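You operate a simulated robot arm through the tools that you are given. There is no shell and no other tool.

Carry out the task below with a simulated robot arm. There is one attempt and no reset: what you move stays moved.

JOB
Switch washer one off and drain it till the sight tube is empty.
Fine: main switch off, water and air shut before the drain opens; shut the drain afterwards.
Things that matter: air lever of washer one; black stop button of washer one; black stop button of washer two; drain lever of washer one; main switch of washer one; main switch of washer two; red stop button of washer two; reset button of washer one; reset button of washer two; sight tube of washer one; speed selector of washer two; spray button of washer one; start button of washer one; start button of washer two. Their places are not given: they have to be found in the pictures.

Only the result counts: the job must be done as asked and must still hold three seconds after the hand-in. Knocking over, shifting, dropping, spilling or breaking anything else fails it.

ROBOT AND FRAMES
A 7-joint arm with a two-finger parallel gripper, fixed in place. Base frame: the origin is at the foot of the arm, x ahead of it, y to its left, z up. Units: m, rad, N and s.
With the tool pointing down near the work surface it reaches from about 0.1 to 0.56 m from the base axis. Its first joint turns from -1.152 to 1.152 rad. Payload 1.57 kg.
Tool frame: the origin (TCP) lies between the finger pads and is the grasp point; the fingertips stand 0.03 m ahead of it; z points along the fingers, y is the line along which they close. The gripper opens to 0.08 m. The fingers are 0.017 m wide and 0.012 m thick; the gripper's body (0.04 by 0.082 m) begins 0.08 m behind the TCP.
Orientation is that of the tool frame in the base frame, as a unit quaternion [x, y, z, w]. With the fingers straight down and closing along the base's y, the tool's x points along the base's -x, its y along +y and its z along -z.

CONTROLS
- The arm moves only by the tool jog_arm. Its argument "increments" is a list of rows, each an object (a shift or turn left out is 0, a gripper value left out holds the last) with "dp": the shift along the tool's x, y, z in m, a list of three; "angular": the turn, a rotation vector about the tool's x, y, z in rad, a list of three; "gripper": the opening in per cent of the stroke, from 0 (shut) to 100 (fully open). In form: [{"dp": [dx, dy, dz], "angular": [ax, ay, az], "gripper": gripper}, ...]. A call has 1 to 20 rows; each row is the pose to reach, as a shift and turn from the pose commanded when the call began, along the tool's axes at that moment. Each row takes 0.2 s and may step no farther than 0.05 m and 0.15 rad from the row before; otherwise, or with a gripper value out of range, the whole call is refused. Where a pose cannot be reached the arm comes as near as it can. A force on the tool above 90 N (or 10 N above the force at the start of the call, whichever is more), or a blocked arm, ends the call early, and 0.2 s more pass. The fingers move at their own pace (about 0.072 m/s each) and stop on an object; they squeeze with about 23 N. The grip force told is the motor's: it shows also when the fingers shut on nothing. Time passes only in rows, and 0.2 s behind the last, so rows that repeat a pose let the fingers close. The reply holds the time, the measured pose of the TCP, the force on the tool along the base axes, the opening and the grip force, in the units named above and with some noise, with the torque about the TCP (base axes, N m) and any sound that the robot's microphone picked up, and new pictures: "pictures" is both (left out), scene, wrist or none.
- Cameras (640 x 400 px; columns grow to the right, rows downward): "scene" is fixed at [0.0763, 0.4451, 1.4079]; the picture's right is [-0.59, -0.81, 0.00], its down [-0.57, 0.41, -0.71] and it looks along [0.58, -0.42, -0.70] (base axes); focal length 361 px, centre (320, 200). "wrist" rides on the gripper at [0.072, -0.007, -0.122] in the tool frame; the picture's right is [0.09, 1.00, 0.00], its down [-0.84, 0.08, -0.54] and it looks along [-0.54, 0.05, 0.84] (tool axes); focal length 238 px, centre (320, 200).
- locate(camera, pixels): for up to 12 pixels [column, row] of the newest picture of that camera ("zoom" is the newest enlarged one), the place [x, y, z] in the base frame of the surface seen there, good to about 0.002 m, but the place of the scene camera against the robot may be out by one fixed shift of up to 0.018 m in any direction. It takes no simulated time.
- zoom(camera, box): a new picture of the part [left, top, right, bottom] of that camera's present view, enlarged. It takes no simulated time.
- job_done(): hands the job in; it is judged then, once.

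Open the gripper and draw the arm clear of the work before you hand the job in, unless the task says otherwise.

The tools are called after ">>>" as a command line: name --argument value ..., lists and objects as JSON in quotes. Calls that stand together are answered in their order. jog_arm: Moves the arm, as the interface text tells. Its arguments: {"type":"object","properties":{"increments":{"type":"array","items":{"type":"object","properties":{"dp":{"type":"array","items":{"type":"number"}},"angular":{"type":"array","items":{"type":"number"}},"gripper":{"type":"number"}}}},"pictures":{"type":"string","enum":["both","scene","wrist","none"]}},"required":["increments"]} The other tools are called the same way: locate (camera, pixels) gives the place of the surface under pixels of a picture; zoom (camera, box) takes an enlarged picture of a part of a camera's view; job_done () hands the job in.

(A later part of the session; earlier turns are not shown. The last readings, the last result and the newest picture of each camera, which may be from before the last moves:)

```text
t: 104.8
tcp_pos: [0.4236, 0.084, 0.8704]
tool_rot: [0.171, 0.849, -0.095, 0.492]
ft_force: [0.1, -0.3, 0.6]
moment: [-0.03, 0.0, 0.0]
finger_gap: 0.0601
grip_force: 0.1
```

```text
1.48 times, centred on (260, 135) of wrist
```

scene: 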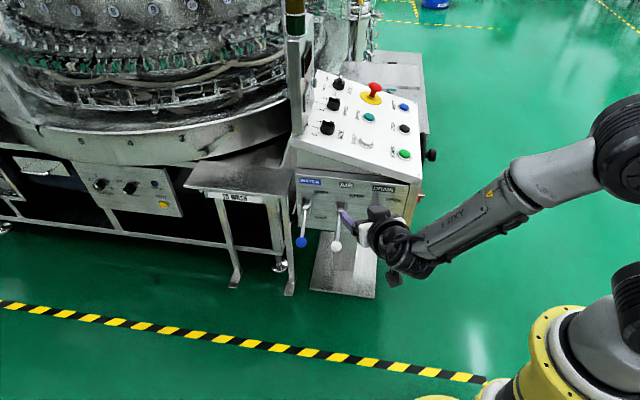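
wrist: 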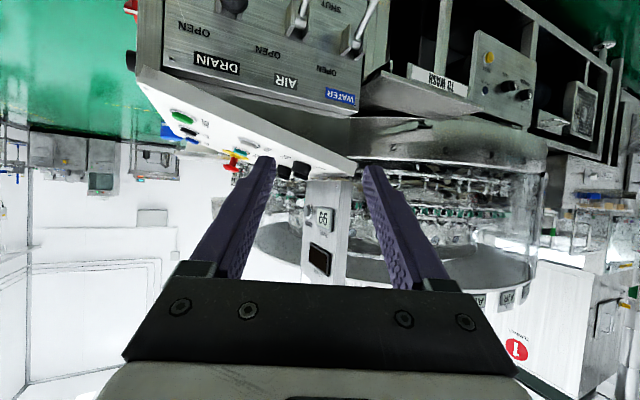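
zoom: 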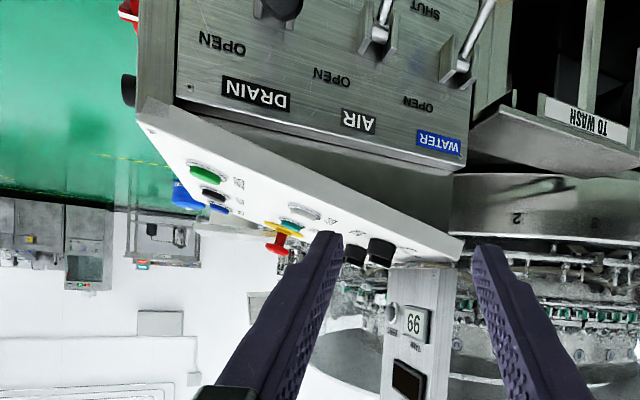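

Levers unchanged: drain open, air and water shut. I keep waiting in blocks of 4 s.

>>> jog_arm --increments '[{"dp": [0, 0, 0]}, {"dp": [0, 0, 0]}, {"dp": [0, 0, 0]}, {"dp": [0, 0, 0]}, {"dp": [0, 0, 0]}, {"dp": [0, 0, 0]}, {"dp": [0, 0, 0]}, {"dp": [0, 0, 0]}, {"dp": [0, 0, 0]}, {"dp": [0, 0, 0]}, {"dp": [0, 0, 0]}, {"dp": [0, 0, 0]}, {"dp": [0, 0, 0]}, {"dp": [0, 0, 0]}, {"dp": [0, 0, 0]}, {"dp": [0, 0, 0]}, {"dp": [0, 0, 0]}, {"dp": [0, 0, 0]}, {"dp": [0, 0, 0]}, {"dp": [0, 0, 0]}]' --pictures "none"

>>> jog_arm --increments '[{"dp": [0, 0, 0]}, {"dp": [0, 0, 0]}, {"dp": [0, 0, 0]}, {"dp": [0, 0, 0]}, {"dp": [0, 0, 0]}, {"dp": [0, 0, 0]}, {"dp": [0, 0, 0]}, {"dp": [0, 0, 0]}, {"dp": [0, 0, 0]}, {"dp": [0, 0, 0]}, {"dp": [0, 0, 0]}, {"dp": [0, 0, 0]}, {"dp": [0, 0, 0]}, {"dp": [0, 0, 0]}, {"dp": [0, 0, 0]}, {"dp": [0, 0, 0]}, {"dp": [0, 0, 0]}, {"dp": [0, 0, 0]}, {"dp": [0, 0, 0]}, {"dp": [0, 0, 0]}]' --pictures "none"

>>> jog_arm --increments '[{"dp": [0, 0, 0]}, {"dp": [0, 0, 0]}, {"dp": [0, 0, 0]}, {"dp": [0, 0, 0]}, {"dp": [0, 0, 0]}, {"dp": [0, 0, 0]}, {"dp": [0, 0, 0]}, {"dp": [0, 0, 0]}, {"dp": [0, 0, 0]}, {"dp": [0, 0, 0]}, {"dp": [0, 0, 0]}, {"dp": [0, 0, 0]}, {"dp": [0, 0, 0]}, {"dp": [0, 0, 0]}, {"dp": [0, 0, 0]}, {"dp": [0, 0, 0]}, {"dp": [0, 0, 0]}, {"dp": [0, 0, 0]}, {"dp": [0, 0, 0]}, {"dp": [0, 0, 0]}]' --pictures "wrist"

>>> zoom --camera "wrist" --box '[290, 170, 370, 290]'

```text
t: 109.0
tcp_pos: [0.4234, 0.0844, 0.8711]
tool_rot: [0.171, 0.849, -0.096, 0.491]
ft_force: [-1.0, -0.2, -0.1]
moment: [-0.01, -0.01, -0.02]
finger_gap: 0.0599
grip_force: 0.1
```

```text
t: 113.2
tcp_pos: [0.424, 0.0854, 0.8701]
tool_rot: [0.171, 0.849, -0.096, 0.491]
ft_force: [0.1, 0.7, -0.7]
moment: [0.04, 0.01, -0.01]
finger_gap: 0.0598
grip_force: 0.1
```

```text
t: 117.4
tcp_pos: [0.4234, 0.0842, 0.8698]
tool_rot: [0.171, 0.848, -0.095, 0.492]
ft_force: [-0.8, -0.1, -0.4]
moment: [-0.02, -0.01, -0.04]
finger_gap: 0.0602
grip_force: 0.0
```

wrist: 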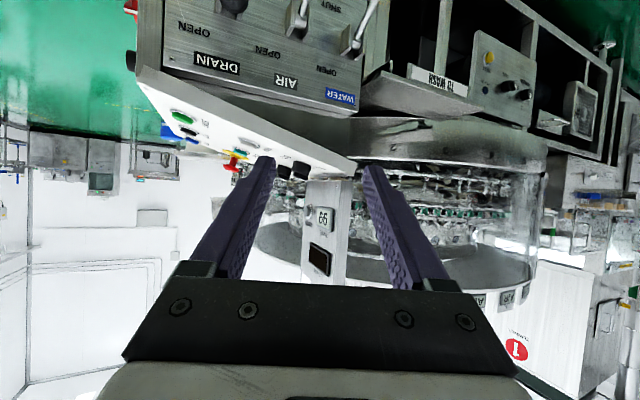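

```text
3.33 times, centred on (330, 230) of wrist
```

zoom: 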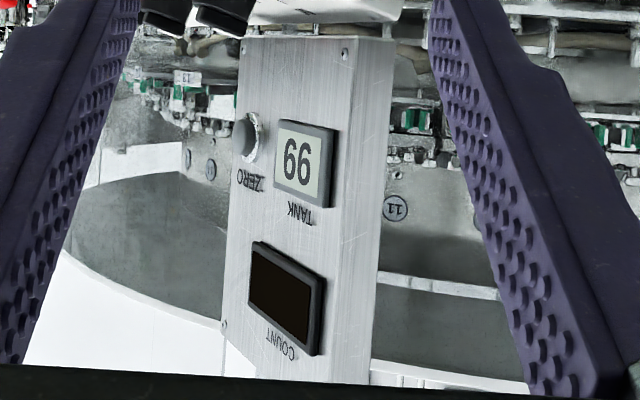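

TANK stays at 99 (evidently frozen with the main switch off). No sign of a problem; I keep the drain open for a long while to be sure it empties.

>>> jog_arm --increments '[{"dp": [0, 0, 0]}, {"dp": [0, 0, 0]}, {"dp": [0, 0, 0]}, {"dp": [0, 0, 0]}, {"dp": [0, 0, 0]}, {"dp": [0, 0, 0]}, {"dp": [0, 0, 0]}, {"dp": [0, 0, 0]}, {"dp": [0, 0, 0]}, {"dp": [0, 0, 0]}, {"dp": [0, 0, 0]}, {"dp": [0, 0, 0]}, {"dp": [0, 0, 0]}, {"dp": [0, 0, 0]}, {"dp": [0, 0, 0]}, {"dp": [0, 0, 0]}, {"dp": [0, 0, 0]}, {"dp": [0, 0, 0]}, {"dp": [0, 0, 0]}, {"dp": [0, 0, 0]}]' --pictures "none"

>>> jog_arm --increments '[{"dp": [0, 0, 0]}, {"dp": [0, 0, 0]}, {"dp": [0, 0, 0]}, {"dp": [0, 0, 0]}, {"dp": [0, 0, 0]}, {"dp": [0, 0, 0]}, {"dp": [0, 0, 0]}, {"dp": [0, 0, 0]}, {"dp": [0, 0, 0]}, {"dp": [0, 0, 0]}, {"dp": [0, 0, 0]}, {"dp": [0, 0, 0]}, {"dp": [0, 0, 0]}, {"dp": [0, 0, 0]}, {"dp": [0, 0, 0]}, {"dp": [0, 0, 0]}, {"dp": [0, 0, 0]}, {"dp": [0, 0, 0]}, {"dp": [0, 0, 0]}, {"dp": [0, 0, 0]}]' --pictures "none"

>>> jog_arm --increments '[{"dp": [0, 0, 0]}, {"dp": [0, 0, 0]}, {"dp": [0, 0, 0]}, {"dp": [0, 0, 0]}, {"dp": [0, 0, 0]}, {"dp": [0, 0, 0]}, {"dp": [0, 0, 0]}, {"dp": [0, 0, 0]}, {"dp": [0, 0, 0]}, {"dp": [0, 0, 0]}, {"dp": [0, 0, 0]}, {"dp": [0, 0, 0]}, {"dp": [0, 0, 0]}, {"dp": [0, 0, 0]}, {"dp": [0, 0, 0]}, {"dp": [0, 0, 0]}, {"dp": [0, 0, 0]}, {"dp": [0, 0, 0]}, {"dp": [0, 0, 0]}, {"dp": [0, 0, 0]}]' --pictures "scene"

>>> zoom --camera "scene" --box '[285, 55, 445, 155]'

```text
t: 121.6
tcp_pos: [0.4229, 0.0848, 0.8702]
tool_rot: [0.17, 0.849, -0.094, 0.491]
ft_force: [0.4, -0.6, -0.5]
moment: [0.02, -0.01, -0.03]
finger_gap: 0.0604
grip_force: 0.1
```

```text
t: 125.8
tcp_pos: [0.4239, 0.0833, 0.87]
tool_rot: [0.171, 0.849, -0.096, 0.491]
ft_force: [-0.2, -0.4, -0.7]
moment: [0.0, -0.03, 0.0]
finger_gap: 0.0602
grip_force: 0.1
```

```text
t: 130.0
tcp_pos: [0.4236, 0.0845, 0.8711]
tool_rot: [0.17, 0.848, -0.095, 0.492]
ft_force: [-0.4, 0.5, -0.2]
moment: [0.0, 0.01, 0.02]
finger_gap: 0.0601
grip_force: 0.0
```

scene: 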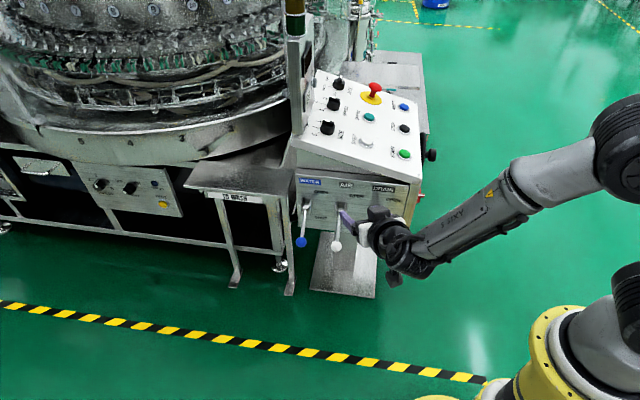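

```text
4.00 times, centred on (365, 105) of scene
```

zoom: 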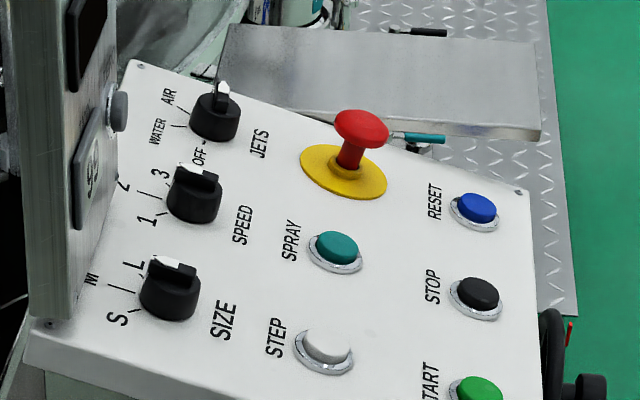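

Panel unchanged. While waiting, I use the left-edge extension of the scene at higher zoom in two bands to check the machine's left front.

>>> zoom --camera "scene" --box '[0, 0, 2, 150]'

>>> zoom --camera "scene" --box '[0, 100, 2, 260]'

>>> zoom --camera "scene" --box '[0, 0, 2, 2]'

```text
2.67 times, centred on (1, 75) of scene
```

zoom: 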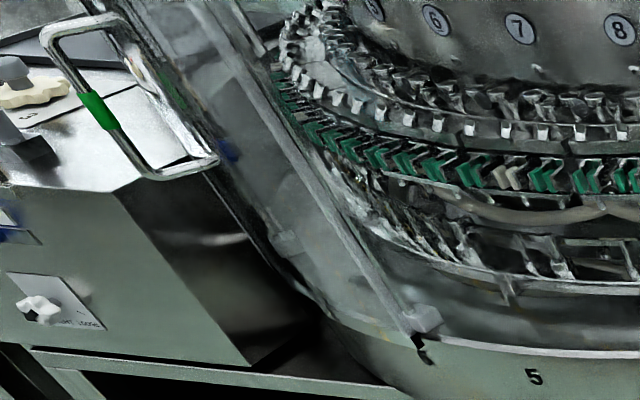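

```text
2.50 times, centred on (1, 180) of scene
```

zoom: 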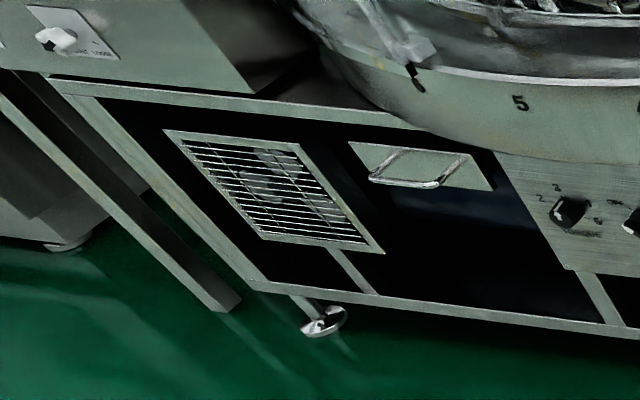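

```text
16.00 times, centred on (1, 1) of scene
```

zoom: 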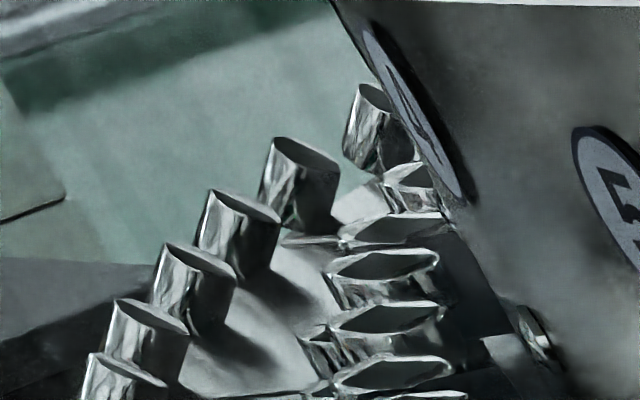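

Nothing new there. I continue the draining wait.

>>> jog_arm --increments '[{"dp": [0, 0, 0]}, {"dp": [0, 0, 0]}, {"dp": [0, 0, 0]}, {"dp": [0, 0, 0]}, {"dp": [0, 0, 0]}, {"dp": [0, 0, 0]}, {"dp": [0, 0, 0]}, {"dp": [0, 0, 0]}, {"dp": [0, 0, 0]}, {"dp": [0, 0, 0]}, {"dp": [0, 0, 0]}, {"dp": [0, 0, 0]}, {"dp": [0, 0, 0]}, {"dp": [0, 0, 0]}, {"dp": [0, 0, 0]}, {"dp": [0, 0, 0]}, {"dp": [0, 0, 0]}, {"dp": [0, 0, 0]}, {"dp": [0, 0, 0]}, {"dp": [0, 0, 0]}]' --pictures "none"

>>> jog_arm --increments '[{"dp": [0, 0, 0]}, {"dp": [0, 0, 0]}, {"dp": [0, 0, 0]}, {"dp": [0, 0, 0]}, {"dp": [0, 0, 0]}, {"dp": [0, 0, 0]}, {"dp": [0, 0, 0]}, {"dp": [0, 0, 0]}, {"dp": [0, 0, 0]}, {"dp": [0, 0, 0]}, {"dp": [0, 0, 0]}, {"dp": [0, 0, 0]}, {"dp": [0, 0, 0]}, {"dp": [0, 0, 0]}, {"dp": [0, 0, 0]}, {"dp": [0, 0, 0]}, {"dp": [0, 0, 0]}, {"dp": [0, 0, 0]}, {"dp": [0, 0, 0]}, {"dp": [0, 0, 0]}]' --pictures "none"

>>> jog_arm --increments '[{"dp": [0, 0, 0]}, {"dp": [0, 0, 0]}, {"dp": [0, 0, 0]}, {"dp": [0, 0, 0]}, {"dp": [0, 0, 0]}, {"dp": [0, 0, 0]}, {"dp": [0, 0, 0]}, {"dp": [0, 0, 0]}, {"dp": [0, 0, 0]}, {"dp": [0, 0, 0]}, {"dp": [0, 0, 0]}, {"dp": [0, 0, 0]}, {"dp": [0, 0, 0]}, {"dp": [0, 0, 0]}, {"dp": [0, 0, 0]}, {"dp": [0, 0, 0]}, {"dp": [0, 0, 0]}, {"dp": [0, 0, 0]}, {"dp": [0, 0, 0]}, {"dp": [0, 0, 0]}]' --pictures "none"

>>> jog_arm --increments '[{"dp": [0, 0, 0]}, {"dp": [0, 0, 0]}, {"dp": [0, 0, 0]}, {"dp": [0, 0, 0]}, {"dp": [0, 0, 0]}, {"dp": [0, 0, 0]}, {"dp": [0, 0, 0]}, {"dp": [0, 0, 0]}, {"dp": [0, 0, 0]}, {"dp": [0, 0, 0]}, {"dp": [0, 0, 0]}, {"dp": [0, 0, 0]}, {"dp": [0, 0, 0]}, {"dp": [0, 0, 0]}, {"dp": [0, 0, 0]}, {"dp": [0, 0, 0]}, {"dp": [0, 0, 0]}, {"dp": [0, 0, 0]}, {"dp": [0, 0, 0]}, {"dp": [0, 0, 0]}]' --pictures "none"

>>> jog_arm --increments '[{"dp": [0, 0, 0]}, {"dp": [0, 0, 0]}, {"dp": [0, 0, 0]}, {"dp": [0, 0, 0]}, {"dp": [0, 0, 0]}, {"dp": [0, 0, 0]}, {"dp": [0, 0, 0]}, {"dp": [0, 0, 0]}, {"dp": [0, 0, 0]}, {"dp": [0, 0, 0]}, {"dp": [0, 0, 0]}, {"dp": [0, 0, 0]}, {"dp": [0, 0, 0]}, {"dp": [0, 0, 0]}, {"dp": [0, 0, 0]}, {"dp": [0, 0, 0]}, {"dp": [0, 0, 0]}, {"dp": [0, 0, 0]}, {"dp": [0, 0, 0]}, {"dp": [0, 0, 0]}]' --pictures "both"

```text
t: 134.2
tcp_pos: [0.4243, 0.0846, 0.8702]
tool_rot: [0.171, 0.849, -0.095, 0.491]
ft_force: [0.1, 0.6, -0.2]
moment: [0.0, 0.01, 0.0]
finger_gap: 0.06
grip_force: 0.1
```

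```text
t: 138.4
tcp_pos: [0.423, 0.0852, 0.8708]
tool_rot: [0.171, 0.848, -0.096, 0.491]
ft_force: [0.7, 0.1, 0.7]
moment: [0.03, 0.0, 0.02]
finger_gap: 0.0599
grip_force: 0.0
```

```text
t: 142.6
tcp_pos: [0.4233, 0.0848, 0.8711]
tool_rot: [0.171, 0.849, -0.096, 0.491]
ft_force: [0.7, -0.6, -0.7]
moment: [-0.03, 0.02, 0.02]
finger_gap: 0.0601
grip_force: 0.1
```

```text
t: 146.8
tcp_pos: [0.4234, 0.085, 0.869]
tool_rot: [0.171, 0.849, -0.096, 0.492]
ft_force: [0.4, -0.5, 0.4]
moment: [0.0, 0.02, -0.03]
finger_gap: 0.0598
grip_force: 0.0
```

```text
t: 151.0
tcp_pos: [0.4228, 0.0844, 0.8708]
tool_rot: [0.171, 0.848, -0.095, 0.492]
ft_force: [0.4, -0.4, -0.4]
moment: [-0.01, -0.01, 0.03]
finger_gap: 0.0599
grip_force: 0.0
```

scene: 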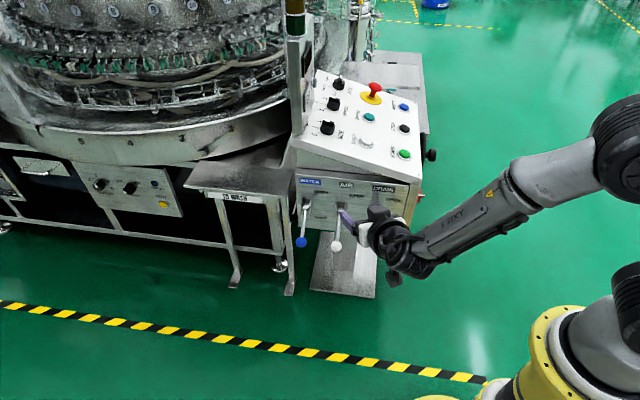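
wrist: 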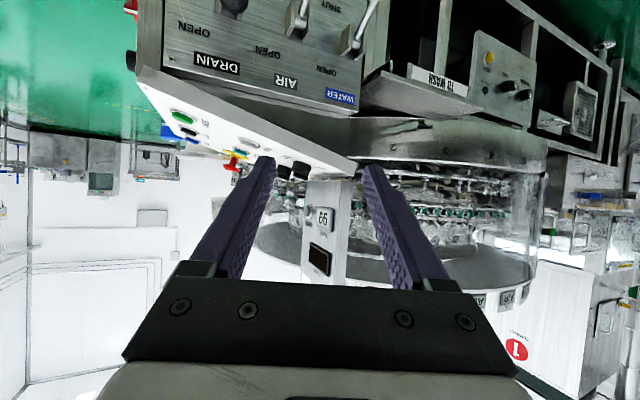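

Still steady, 88 s open. I allow another 25 s before shutting.

>>> jog_arm --increments '[{"dp": [0, 0, 0]}, {"dp": [0, 0, 0]}, {"dp": [0, 0, 0]}, {"dp": [0, 0, 0]}, {"dp": [0, 0, 0]}, {"dp": [0, 0, 0]}, {"dp": [0, 0, 0]}, {"dp": [0, 0, 0]}, {"dp": [0, 0, 0]}, {"dp": [0, 0, 0]}, {"dp": [0, 0, 0]}, {"dp": [0, 0, 0]}, {"dp": [0, 0, 0]}, {"dp": [0, 0, 0]}, {"dp": [0, 0, 0]}, {"dp": [0, 0, 0]}, {"dp": [0, 0, 0]}, {"dp": [0, 0, 0]}, {"dp": [0, 0, 0]}, {"dp": [0, 0, 0]}]' --pictures "none"

>>> jog_arm --increments '[{"dp": [0, 0, 0]}, {"dp": [0, 0, 0]}, {"dp": [0, 0, 0]}, {"dp": [0, 0, 0]}, {"dp": [0, 0, 0]}, {"dp": [0, 0, 0]}, {"dp": [0, 0, 0]}, {"dp": [0, 0, 0]}, {"dp": [0, 0, 0]}, {"dp": [0, 0, 0]}, {"dp": [0, 0, 0]}, {"dp": [0, 0, 0]}, {"dp": [0, 0, 0]}, {"dp": [0, 0, 0]}, {"dp": [0, 0, 0]}, {"dp": [0, 0, 0]}, {"dp": [0, 0, 0]}, {"dp": [0, 0, 0]}, {"dp": [0, 0, 0]}, {"dp": [0, 0, 0]}]' --pictures "none"

>>> jog_arm --increments '[{"dp": [0, 0, 0]}, {"dp": [0, 0, 0]}, {"dp": [0, 0, 0]}, {"dp": [0, 0, 0]}, {"dp": [0, 0, 0]}, {"dp": [0, 0, 0]}, {"dp": [0, 0, 0]}, {"dp": [0, 0, 0]}, {"dp": [0, 0, 0]}, {"dp": [0, 0, 0]}, {"dp": [0, 0, 0]}, {"dp": [0, 0, 0]}, {"dp": [0, 0, 0]}, {"dp": [0, 0, 0]}, {"dp": [0, 0, 0]}, {"dp": [0, 0, 0]}, {"dp": [0, 0, 0]}, {"dp": [0, 0, 0]}, {"dp": [0, 0, 0]}, {"dp": [0, 0, 0]}]' --pictures "none"

>>> jog_arm --increments '[{"dp": [0, 0, 0]}, {"dp": [0, 0, 0]}, {"dp": [0, 0, 0]}, {"dp": [0, 0, 0]}, {"dp": [0, 0, 0]}, {"dp": [0, 0, 0]}, {"dp": [0, 0, 0]}, {"dp": [0, 0, 0]}, {"dp": [0, 0, 0]}, {"dp": [0, 0, 0]}, {"dp": [0, 0, 0]}, {"dp": [0, 0, 0]}, {"dp": [0, 0, 0]}, {"dp": [0, 0, 0]}, {"dp": [0, 0, 0]}, {"dp": [0, 0, 0]}, {"dp": [0, 0, 0]}, {"dp": [0, 0, 0]}, {"dp": [0, 0, 0]}, {"dp": [0, 0, 0]}]' --pictures "none"

>>> jog_arm --increments '[{"dp": [0, 0, 0]}, {"dp": [0, 0, 0]}, {"dp": [0, 0, 0]}, {"dp": [0, 0, 0]}, {"dp": [0, 0, 0]}, {"dp": [0, 0, 0]}, {"dp": [0, 0, 0]}, {"dp": [0, 0, 0]}, {"dp": [0, 0, 0]}, {"dp": [0, 0, 0]}, {"dp": [0, 0, 0]}, {"dp": [0, 0, 0]}, {"dp": [0, 0, 0]}, {"dp": [0, 0, 0]}, {"dp": [0, 0, 0]}, {"dp": [0, 0, 0]}, {"dp": [0, 0, 0]}, {"dp": [0, 0, 0]}, {"dp": [0, 0, 0]}, {"dp": [0, 0, 0]}]' --pictures "none"

>>> jog_arm --increments '[{"dp": [0, 0, 0]}, {"dp": [0, 0, 0]}, {"dp": [0, 0, 0]}, {"dp": [0, 0, 0]}, {"dp": [0, 0, 0]}, {"dp": [0, 0, 0]}, {"dp": [0, 0, 0]}, {"dp": [0, 0, 0]}, {"dp": [0, 0, 0]}, {"dp": [0, 0, 0]}, {"dp": [0, 0, 0]}, {"dp": [0, 0, 0]}, {"dp": [0, 0, 0]}, {"dp": [0, 0, 0]}, {"dp": [0, 0, 0]}, {"dp": [0, 0, 0]}, {"dp": [0, 0, 0]}, {"dp": [0, 0, 0]}, {"dp": [0, 0, 0]}, {"dp": [0, 0, 0]}]' --pictures "wrist"

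```text
t: 155.2
tcp_pos: [0.4229, 0.0846, 0.8709]
tool_rot: [0.171, 0.849, -0.095, 0.491]
ft_force: [0.0, -0.3, -0.4]
moment: [0.01, -0.03, 0.02]
finger_gap: 0.0599
grip_force: 0.0
```

```text
t: 159.4
tcp_pos: [0.4231, 0.0837, 0.8697]
tool_rot: [0.171, 0.849, -0.095, 0.491]
ft_force: [0.4, 0.4, 0.8]
moment: [-0.01, 0.01, 0.03]
finger_gap: 0.06
grip_force: 0.0
```

```text
t: 163.6
tcp_pos: [0.424, 0.0834, 0.87]
tool_rot: [0.172, 0.848, -0.096, 0.492]
ft_force: [0.6, 0.4, 0.2]
moment: [0.01, -0.03, 0.02]
finger_gap: 0.0599
grip_force: 0.1
```

```text
t: 167.8
tcp_pos: [0.4231, 0.0845, 0.871]
tool_rot: [0.171, 0.849, -0.096, 0.491]
ft_force: [-0.1, 0.4, 0.3]
moment: [0.0, -0.01, -0.04]
finger_gap: 0.0601
grip_force: 0.1
```

```text
t: 172.0
tcp_pos: [0.4231, 0.0847, 0.8695]
tool_rot: [0.171, 0.848, -0.096, 0.492]
ft_force: [0.5, -1.0, 0.3]
moment: [0.02, -0.01, -0.01]
finger_gap: 0.0598
grip_force: 0.0
```

```text
t: 176.2
tcp_pos: [0.4246, 0.0842, 0.8707]
tool_rot: [0.172, 0.848, -0.096, 0.491]
ft_force: [-0.3, -0.8, -0.4]
moment: [0.01, 0.0, -0.03]
finger_gap: 0.06
grip_force: 0.0
```

wrist: 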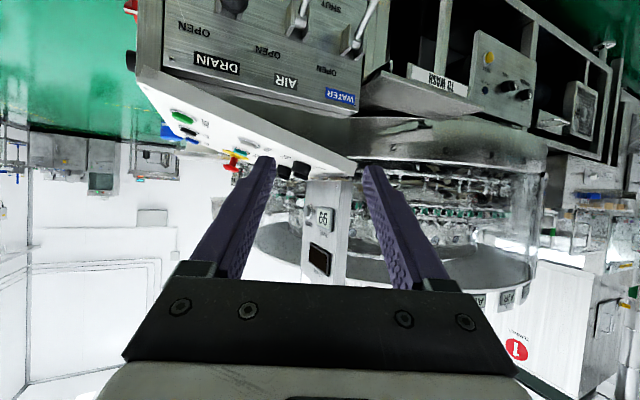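

113 s open. Now I shut the drain: back to the pre-grasp in front of the black ball at its OPEN position.

>>> jog_arm --increments '[{"dp": [0.0224, -0.0159, 0.0309], "angular": [0.0681, -0.0005, 0.0391], "gripper": 75}, {"dp": [0.0449, -0.0318, 0.0618], "angular": [0.1361, -0.001, 0.0782]}, {"dp": [0.0673, -0.0477, 0.0926], "angular": [0.2042, -0.0014, 0.1173]}, {"dp": [0.0898, -0.0636, 0.1235], "angular": [0.2722, -0.0019, 0.1564]}, {"dp": [0.1122, -0.0795, 0.1544], "angular": [0.3403, -0.0024, 0.1955]}]' --pictures "wrist"

>>> locate --camera "wrist" --pixels '[[320, 140], [320, 128], [320, 150], [308, 140], [332, 140]]'

```text
t: 177.4
tcp_pos: [0.4662, -0.018, 0.6946]
tool_rot: [0.333, 0.799, -0.188, 0.464]
ft_force: [0.1, 0.9, 0.3]
moment: [0.0, 0.04, 0.0]
finger_gap: 0.0599
grip_force: 0.1
```

wrist: 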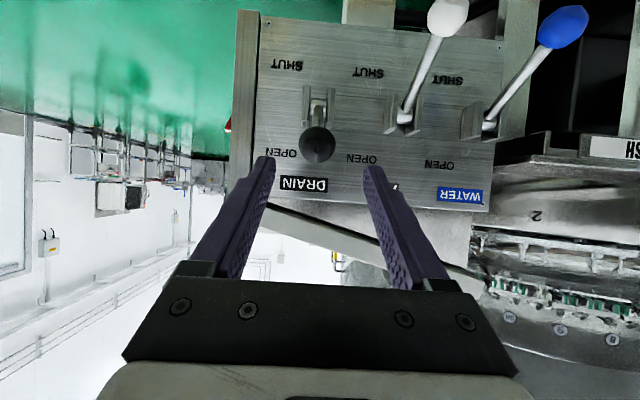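

```text
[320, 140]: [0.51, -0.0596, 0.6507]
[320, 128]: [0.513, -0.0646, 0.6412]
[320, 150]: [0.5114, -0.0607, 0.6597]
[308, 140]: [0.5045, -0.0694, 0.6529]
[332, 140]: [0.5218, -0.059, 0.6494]
```

The black ball is ahead at (317,146). I advance 9 cm and grip it.

>>> jog_arm --increments '[{"dp": [-0.0005, -0.0003, 0.03]}, {"dp": [-0.0009, -0.0006, 0.06]}, {"dp": [-0.0014, -0.0009, 0.0899]}, {"dp": [-0.0014, -0.0009, 0.0899], "gripper": 20}, {"dp": [-0.0014, -0.0009, 0.0899], "gripper": 20}, {"dp": [-0.0014, -0.0009, 0.0899], "gripper": 20}]' --pictures "wrist"

```text
t: 178.8
tcp_pos: [0.5223, -0.0753, 0.6496]
tool_rot: [0.334, 0.799, -0.192, 0.462]
ft_force: [-7.8, -19.6, -2.2]
moment: [-0.32, -0.15, 0.05]
finger_gap: 0.035
grip_force: 42.5
```

wrist: 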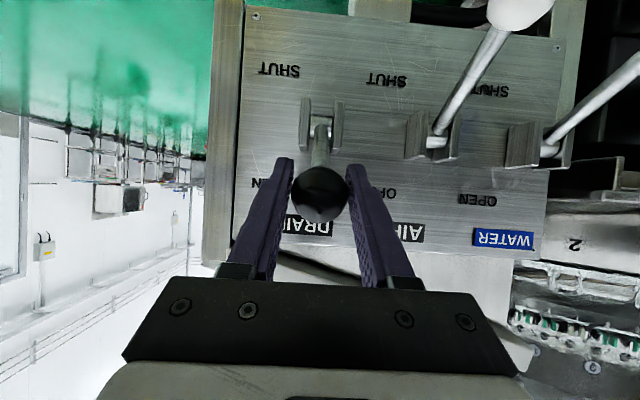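

Gripped. I swing the drain lever down along the arc, first half, easing 2 mm sideways.

>>> jog_arm --increments '[{"dp": [0.0073, -0.0015, -0.0008]}, {"dp": [0.0145, -0.0021, -0.001]}, {"dp": [0.0237, -0.0022, -0.0003]}, {"dp": [0.0327, -0.0022, 0.0006]}, {"dp": [0.0415, -0.0023, 0.0027]}, {"dp": [0.0502, -0.0024, 0.0052]}, {"dp": [0.0585, -0.0025, 0.0089]}, {"dp": [0.0667, -0.0026, 0.0129]}]' --pictures "none"

```text
t: 180.6
tcp_pos: [0.5036, -0.0588, 0.5894]
tool_rot: [0.332, 0.798, -0.188, 0.466]
ft_force: [0.8, -3.2, 10.5]
moment: [-0.93, -0.87, 0.01]
finger_gap: 0.0352
grip_force: 42.2
```

Low force; I continue down to the SHUT stop.

>>> jog_arm --increments '[{"dp": [0.0076, 0, 0.005]}, {"dp": [0.0149, -0.0001, 0.0104]}, {"dp": [0.0215, -0.0002, 0.0167]}, {"dp": [0.0279, -0.0003, 0.0233]}, {"dp": [0.0332, -0.0003, 0.0306]}, {"dp": [0.0383, -0.0004, 0.0382]}, {"dp": [0.0416, -0.0005, 0.0446]}, {"dp": [0.0447, -0.0005, 0.0512]}, {"dp": [0.0466, -0.0006, 0.0564]}, {"dp": [0.0483, -0.0006, 0.0615]}]' --pictures "wrist"

```text
t: 182.8
tcp_pos: [0.5243, -0.0772, 0.5142]
tool_rot: [0.332, 0.799, -0.19, 0.464]
ft_force: [-15.5, 31.5, 26.7]
moment: [-0.29, -0.23, 0.04]
finger_gap: 0.0354
grip_force: 42.4
```

wrist: 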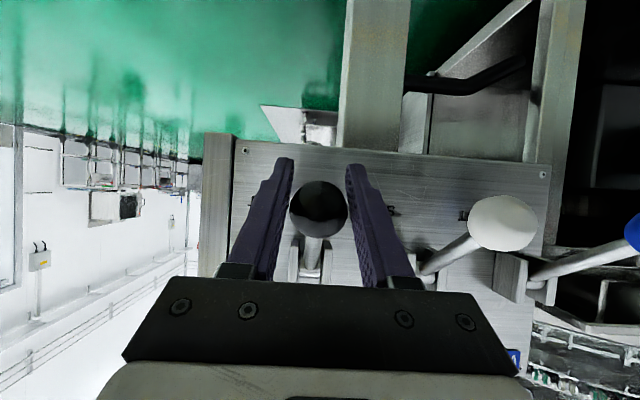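

Force ~44 N at the end: on the SHUT stop, level with the white ball. I release and back away.

>>> jog_arm --increments '[{"dp": [-0.002, 0, -0.004], "gripper": 75}, {"dp": [-0.002, 0, -0.004], "gripper": 75}, {"dp": [-0.002, 0, -0.03]}, {"dp": [-0.002, 0, -0.07]}, {"dp": [-0.002, 0, -0.11]}]' --pictures "both"

>>> zoom --camera "wrist" --box '[200, 60, 520, 280]'

```text
t: 184.0
tcp_pos: [0.4547, -0.0144, 0.5719]
tool_rot: [0.332, 0.799, -0.189, 0.464]
ft_force: [0.5, 0.1, 0.7]
moment: [-0.01, -0.01, 0.03]
finger_gap: 0.06
grip_force: 0.1
```

scene: 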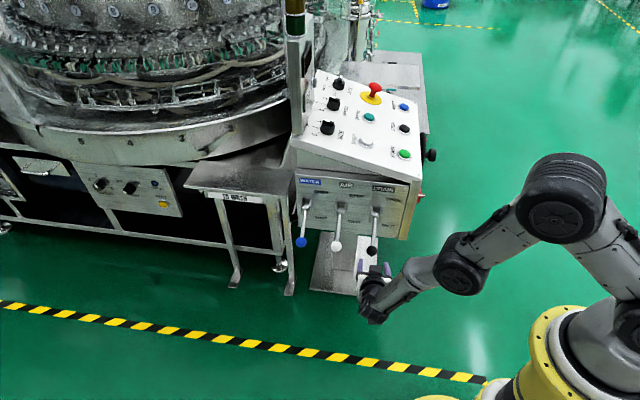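
wrist: 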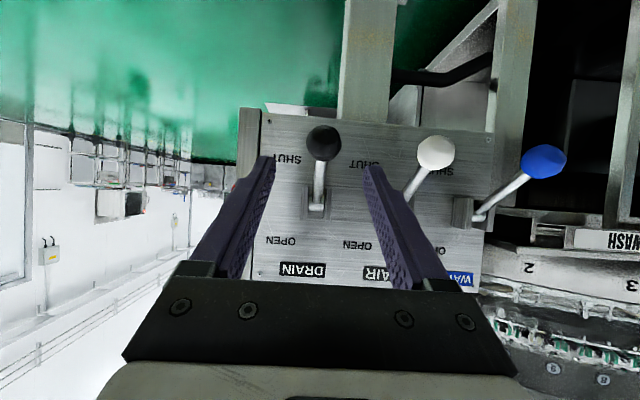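

```text
1.82 times, centred on (360, 170) of wrist
```

zoom: 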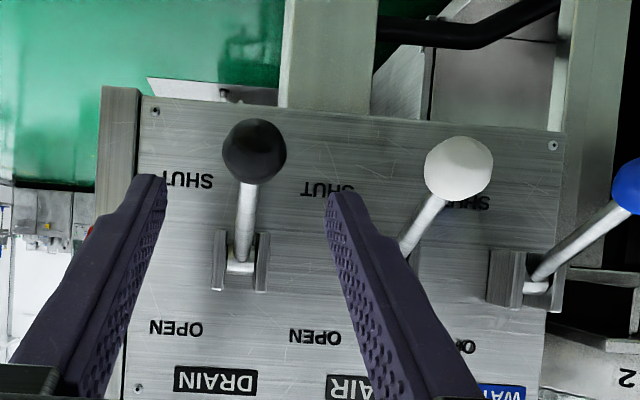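

All three levers are at SHUT. Before handing in, one more check: earlier I noticed an L-shaped chrome elbow on the machine's side plate below the desk (around (1.22,−0.29,0.3)), which could be a sight tube's lower fitting. I move to look at it from low down.

>>> jog_arm --increments '[{"dp": [0.0091, 0.019, -0.0355], "angular": [-0.1011, 0.001, -0.0582]}, {"dp": [0.0182, 0.0379, -0.0711], "angular": [-0.2022, 0.002, -0.1163]}, {"dp": [0.0273, 0.0569, -0.1066], "angular": [-0.3033, 0.003, -0.1745]}]' --pictures "none"

>>> jog_arm --increments '[{"dp": [0.0361, 0.0, 0.0246], "angular": [0, 0.0371, 0]}, {"dp": [0.0722, 0.0, 0.0492], "angular": [0, 0.0743, 0]}, {"dp": [0.1083, 0.0, 0.0738], "angular": [0, 0.1114, 0]}, {"dp": [0.1444, 0.0, 0.0984], "angular": [0, 0.1486, 0]}, {"dp": [0.1805, 0.0, 0.123], "angular": [0, 0.1857, 0]}, {"dp": [0.2166, 0.0, 0.1476], "angular": [0, 0.2229, 0]}, {"dp": [0.2527, 0.0, 0.1722], "angular": [0, 0.26, 0]}]' --pictures "wrist"

>>> zoom --camera "wrist" --box '[150, 0, 470, 200]'

```text
t: 184.8
tcp_pos: [0.4196, 0.102, 0.6008]
tool_rot: [0.188, 0.845, -0.105, 0.489]
ft_force: [-0.6, 1.1, -0.3]
moment: [0.02, 0.02, -0.04]
finger_gap: 0.06
grip_force: 0.2
```

```text
t: 186.4
tcp_pos: [0.4367, 0.0944, 0.3335]
tool_rot: [0.2, 0.898, -0.081, 0.383]
ft_force: [0.0, 0.5, 0.1]
moment: [-0.02, 0.02, 0.01]
finger_gap: 0.0601
grip_force: 0.1
out of reach, approached as far as the arm can: row 7
```

wrist: 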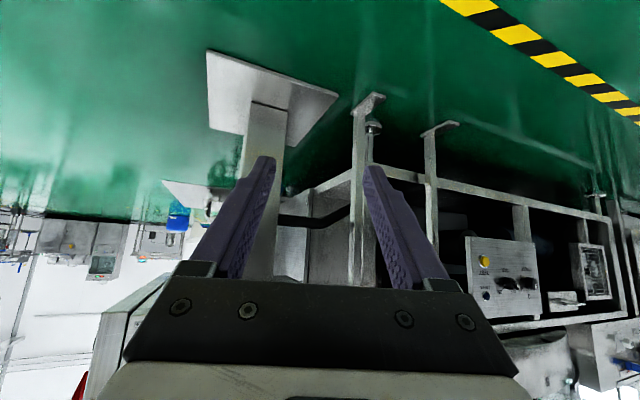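

```text
2.00 times, centred on (310, 100) of wrist
```

zoom: 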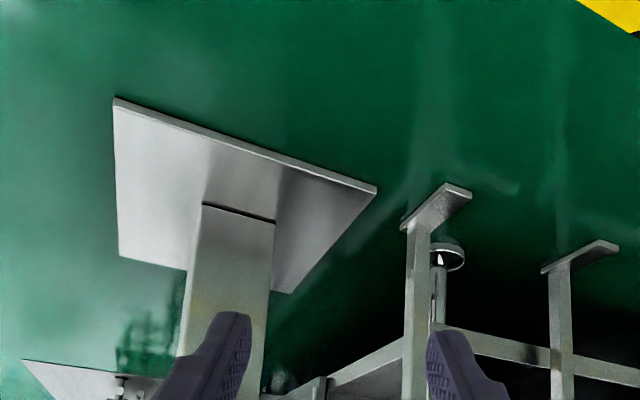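

Good low view beneath the desk. I enlarge the machine's side plate between pedestal and shelf leg, around (300,240).

>>> zoom --camera "wrist" --box '[255, 180, 375, 290]'

>>> zoom --camera "wrist" --box '[270, 200, 320, 290]'

>>> zoom --camera "wrist" --box '[90, 160, 270, 290]'

>>> locate --camera "wrist" --pixels '[[290, 250], [300, 260], [310, 240], [330, 250], [285, 270], [315, 205]]'

```text
3.64 times, centred on (315, 235) of wrist
```

zoom: 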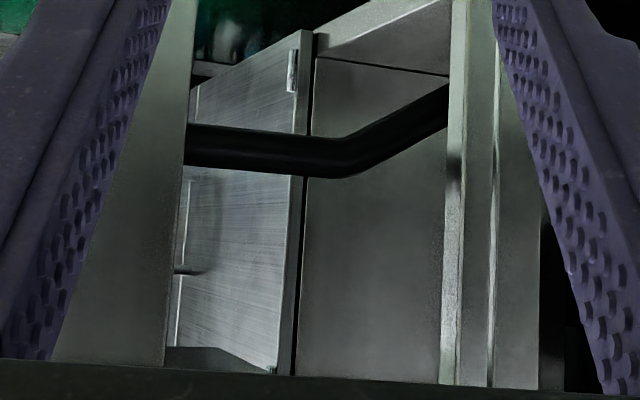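

```text
4.44 times, centred on (295, 245) of wrist
```

zoom: 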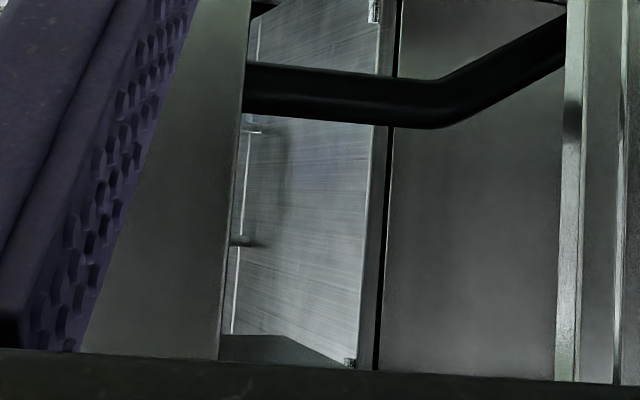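

```text
3.08 times, centred on (180, 225) of wrist
```

zoom: 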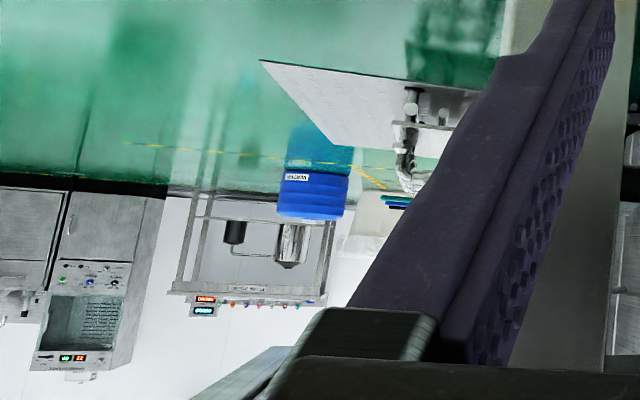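

```text
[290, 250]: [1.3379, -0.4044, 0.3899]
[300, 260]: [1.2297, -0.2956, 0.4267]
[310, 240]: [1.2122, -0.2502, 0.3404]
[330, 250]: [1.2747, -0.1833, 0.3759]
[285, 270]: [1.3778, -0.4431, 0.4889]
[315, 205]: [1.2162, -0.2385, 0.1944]
```

That is a cabinet door with a vertical handle; the cabinet face continues behind the desk toward the STATUS board, a stretch I haven't seen. I go round to the operator side to look at it under the desk.

>>> jog_arm --increments '[{"dp": [-0.0332, -0.0002, -0.0336]}, {"dp": [-0.0664, -0.0004, -0.0673]}, {"dp": [-0.0996, -0.0006, -0.1009]}, {"dp": [-0.1328, -0.0008, -0.1346]}, {"dp": [-0.166, -0.001, -0.1682]}, {"dp": [-0.1991, -0.0012, -0.2019]}, {"dp": [-0.2323, -0.0014, -0.2355]}, {"dp": [-0.2655, -0.0016, -0.2692]}, {"dp": [-0.2987, -0.0018, -0.3028]}, {"dp": [-0.3319, -0.002, -0.3365]}, {"dp": [-0.3651, -0.0022, -0.3701]}, {"dp": [-0.3835, -0.0399, -0.3634]}, {"dp": [-0.4019, -0.0777, -0.3567]}, {"dp": [-0.4203, -0.1154, -0.3501]}, {"dp": [-0.4386, -0.1531, -0.3434]}, {"dp": [-0.457, -0.1909, -0.3367]}, {"dp": [-0.4754, -0.2286, -0.33]}]' --pictures "none"

>>> jog_arm --increments '[{"dp": [0.0178, -0.023, 0.0317], "angular": [-0.0297, 0.0003, -0.0286]}, {"dp": [0.0356, -0.0459, 0.0634], "angular": [-0.0594, 0.0007, -0.0572]}, {"dp": [0.0534, -0.0689, 0.0951], "angular": [-0.0891, 0.001, -0.0857]}, {"dp": [0.0712, -0.0918, 0.1269], "angular": [-0.1189, 0.0013, -0.1143]}, {"dp": [0.0889, -0.1148, 0.1586], "angular": [-0.1486, 0.0016, -0.1429]}, {"dp": [0.1067, -0.1377, 0.1903], "angular": [-0.1783, 0.002, -0.1715]}, {"dp": [0.1245, -0.1607, 0.222], "angular": [-0.208, 0.0023, -0.2]}, {"dp": [0.1423, -0.1836, 0.2537], "angular": [-0.2377, 0.0026, -0.2286]}]' --pictures "wrist"

```text
t: 190.0
tcp_pos: [0.4262, -0.1574, 0.8972]
tool_rot: [0.201, 0.901, -0.08, 0.375]
ft_force: [-0.5, 0.1, 0.8]
moment: [-0.03, 0.04, 0.0]
finger_gap: 0.06
grip_force: 0.1
```

```text
t: 191.8
tcp_pos: [0.4764, -0.0774, 0.6599]
tool_rot: [0.124, 0.916, -0.06, 0.378]
ft_force: [0.6, 0.4, -0.2]
moment: [0.0, -0.01, 0.01]
finger_gap: 0.0598
grip_force: 0.1
out of reach, approached as far as the arm can: row 1, 2, 3, 4, 5, 6, 7, 8
```

wrist: 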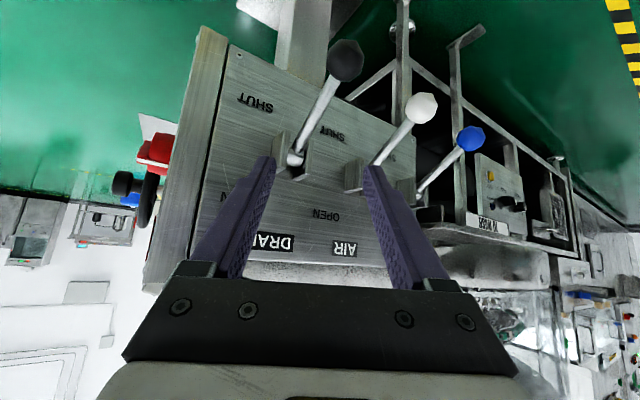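

The solver stopped short near the lever panel (no contact, force ~0, all levers still down). I back up and away at once.

>>> jog_arm --increments '[{"dp": [-0.0214, -0.0034, -0.0351]}, {"dp": [-0.0428, -0.0067, -0.0703]}, {"dp": [-0.0643, -0.0101, -0.1054]}, {"dp": [-0.0857, -0.0134, -0.1406]}, {"dp": [-0.1071, -0.0168, -0.1757]}]' --pictures "both"

>>> zoom --camera "scene" --box '[285, 165, 425, 265]'

```text
t: 193.0
tcp_pos: [0.4262, -0.0741, 0.8496]
tool_rot: [0.124, 0.916, -0.06, 0.378]
ft_force: [0.6, 0.4, 0.0]
moment: [-0.03, 0.01, -0.01]
finger_gap: 0.0602
grip_force: 0.1
```

scene: 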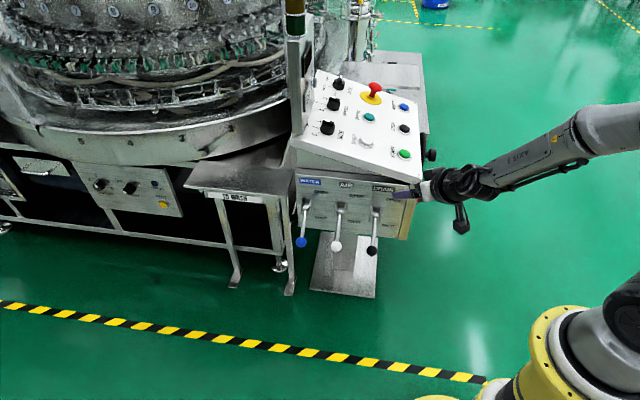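
wrist: 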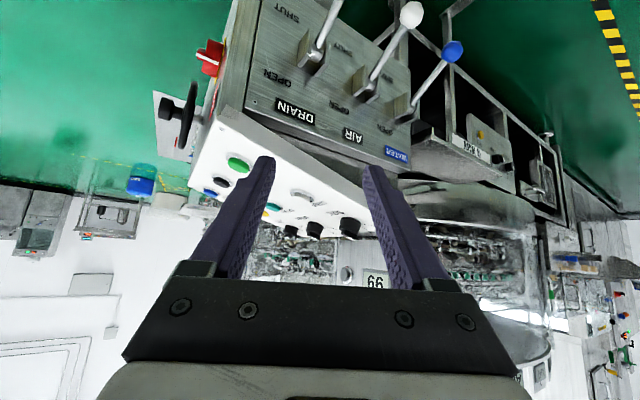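

```text
4.00 times, centred on (355, 215) of scene
```

zoom: 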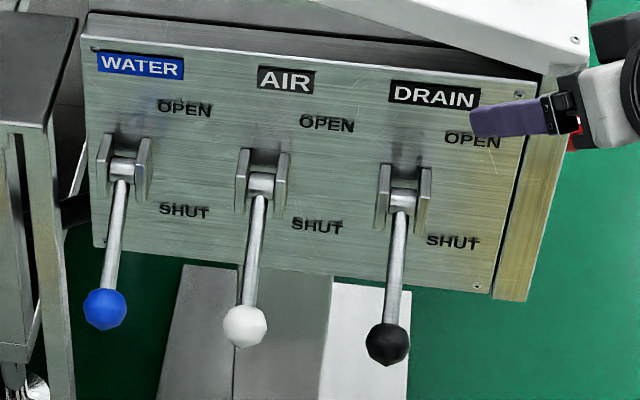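

Levers all remain SHUT. I try again by the proven route: first up to the high right-hand point.

>>> jog_arm --increments '[{"dp": [-0.0291, -0.0316, -0.0167], "angular": [0, -0.0271, 0]}, {"dp": [-0.0582, -0.0632, -0.0335], "angular": [0, -0.0543, 0]}, {"dp": [-0.0873, -0.0948, -0.0502], "angular": [0, -0.0814, 0]}, {"dp": [-0.1165, -0.1263, -0.0669], "angular": [0, -0.1086, 0]}, {"dp": [-0.1456, -0.1579, -0.0836], "angular": [0, -0.1357, 0]}, {"dp": [-0.1747, -0.1895, -0.1004], "angular": [0, -0.1629, 0]}, {"dp": [-0.2038, -0.2211, -0.1171], "angular": [0, -0.19, 0]}]' --pictures "none"

```text
t: 194.6
tcp_pos: [0.429, -0.3054, 1.0749]
tool_rot: [0.119, 0.876, -0.071, 0.462]
ft_force: [0.6, -0.4, 0.7]
moment: [0.02, 0.03, 0.0]
finger_gap: 0.0598
grip_force: 0.0
out of reach, approached as far as the arm can: row 2
```

Reached. Now down in front of the operator panel as before.

>>> jog_arm --increments '[{"dp": [0.0372, -0.003, 0.0254], "angular": [-0.0533, -0.0009, -0.0363]}, {"dp": [0.0744, -0.006, 0.0507], "angular": [-0.1066, -0.0019, -0.0727]}, {"dp": [0.1117, -0.009, 0.0761], "angular": [-0.1599, -0.0028, -0.109]}, {"dp": [0.1489, -0.012, 0.1015], "angular": [-0.2132, -0.0037, -0.1453]}, {"dp": [0.1861, -0.015, 0.1269], "angular": [-0.2665, -0.0047, -0.1817]}, {"dp": [0.2233, -0.0179, 0.1522], "angular": [-0.3197, -0.0056, -0.218]}, {"dp": [0.2605, -0.0209, 0.1776], "angular": [-0.373, -0.0065, -0.2543]}, {"dp": [0.2978, -0.0239, 0.203], "angular": [-0.4263, -0.0074, -0.2906]}, {"dp": [0.335, -0.0269, 0.2283], "angular": [-0.4796, -0.0084, -0.327]}, {"dp": [0.3722, -0.0299, 0.2537], "angular": [-0.5329, -0.0093, -0.3633]}]' --pictures "wrist"

>>> zoom --camera "wrist" --box '[80, 0, 400, 2]'

>>> zoom --camera "wrist" --box '[100, 30, 300, 130]'

```text
t: 196.8
tcp_pos: [0.4222, -0.3382, 0.6264]
tool_rot: [-0.167, 0.868, 0.078, 0.461]
ft_force: [1.5, 0.1, 0.0]
moment: [-0.03, 0.02, 0.06]
finger_gap: 0.0603
grip_force: 0.2
```

wrist: 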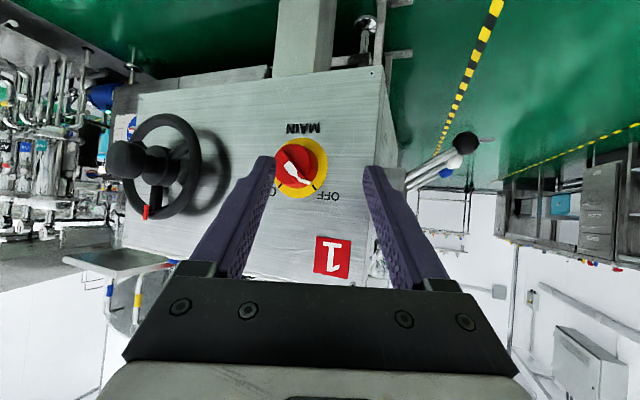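

```text
2.00 times, centred on (240, 1) of wrist
```

zoom: 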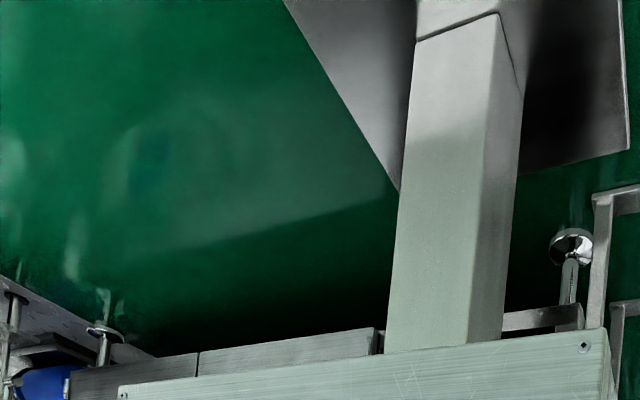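

```text
3.20 times, centred on (200, 80) of wrist
```

zoom: 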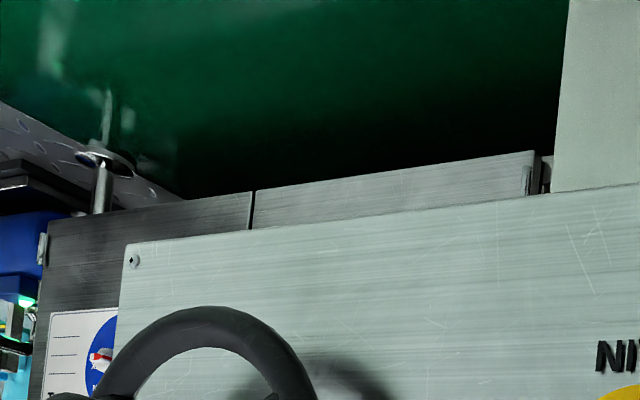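

Behind the desk there are two cabinet doors with a seam. I lower the camera 20 cm and turn right to see the whole face.

>>> jog_arm --increments '[{"dp": [0.033, 0.0007, 0.0225], "angular": [0.0694, 0.0016, 0.0473]}, {"dp": [0.0661, 0.0015, 0.045], "angular": [0.1388, 0.0031, 0.0945]}, {"dp": [0.0991, 0.0022, 0.0675], "angular": [0.2082, 0.0047, 0.1418]}, {"dp": [0.1322, 0.003, 0.09], "angular": [0.2776, 0.0062, 0.189]}, {"dp": [0.1652, 0.0037, 0.1125], "angular": [0.347, 0.0078, 0.2363]}]' --pictures "wrist"

>>> zoom --camera "wrist" --box '[150, 60, 410, 220]'

```text
t: 198.0
tcp_pos: [0.4227, -0.3406, 0.4291]
tool_rot: [0.019, 0.883, -0.02, 0.468]
ft_force: [1.5, -0.9, -0.6]
moment: [0.03, 0.03, 0.02]
finger_gap: 0.0599
grip_force: 0.0
```

wrist: 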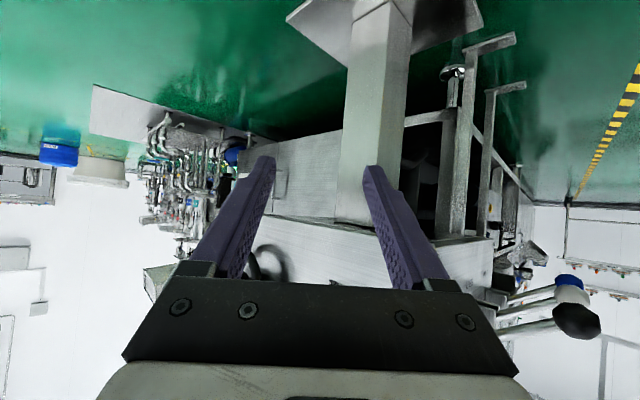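

```text
2.46 times, centred on (280, 140) of wrist
```

zoom: 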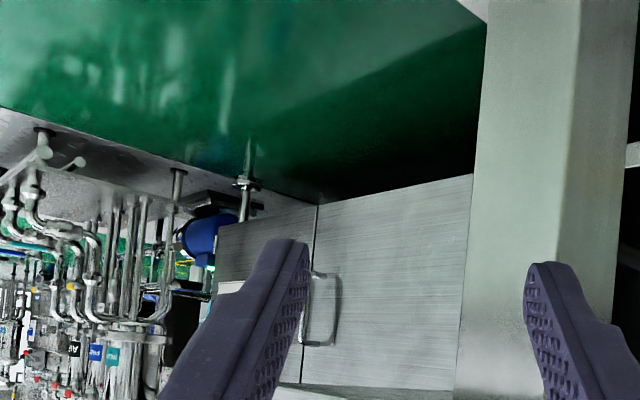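

Only two plain cabinet doors with a handle there. A last close look at the manifold from this side.

>>> zoom --camera "wrist" --box '[130, 100, 250, 200]'

>>> zoom --camera "wrist" --box '[140, 170, 230, 270]'

>>> zoom --camera "wrist" --box '[400, 60, 540, 260]'

```text
4.00 times, centred on (190, 150) of wrist
```

zoom: 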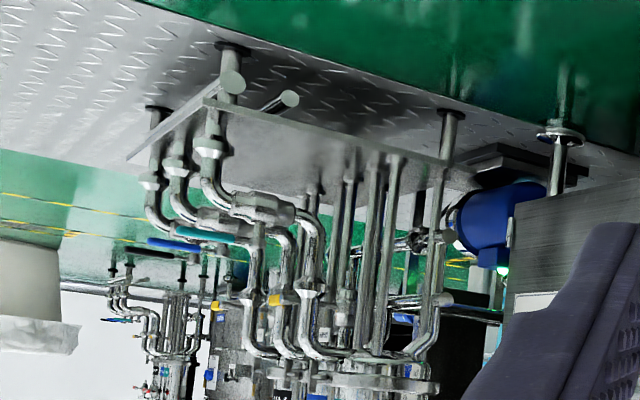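

```text
4.00 times, centred on (185, 220) of wrist
```

zoom: 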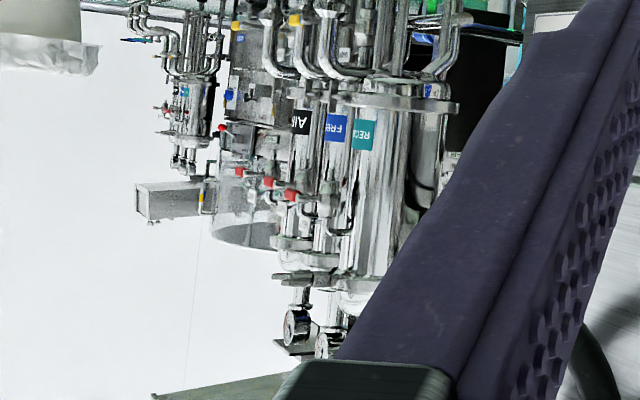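

```text
2.00 times, centred on (470, 160) of wrist
```

zoom: 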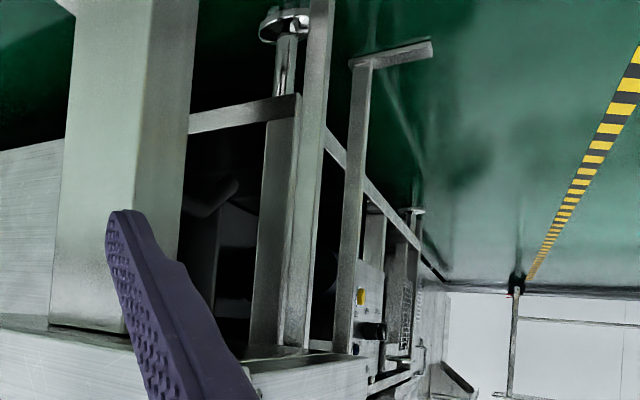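

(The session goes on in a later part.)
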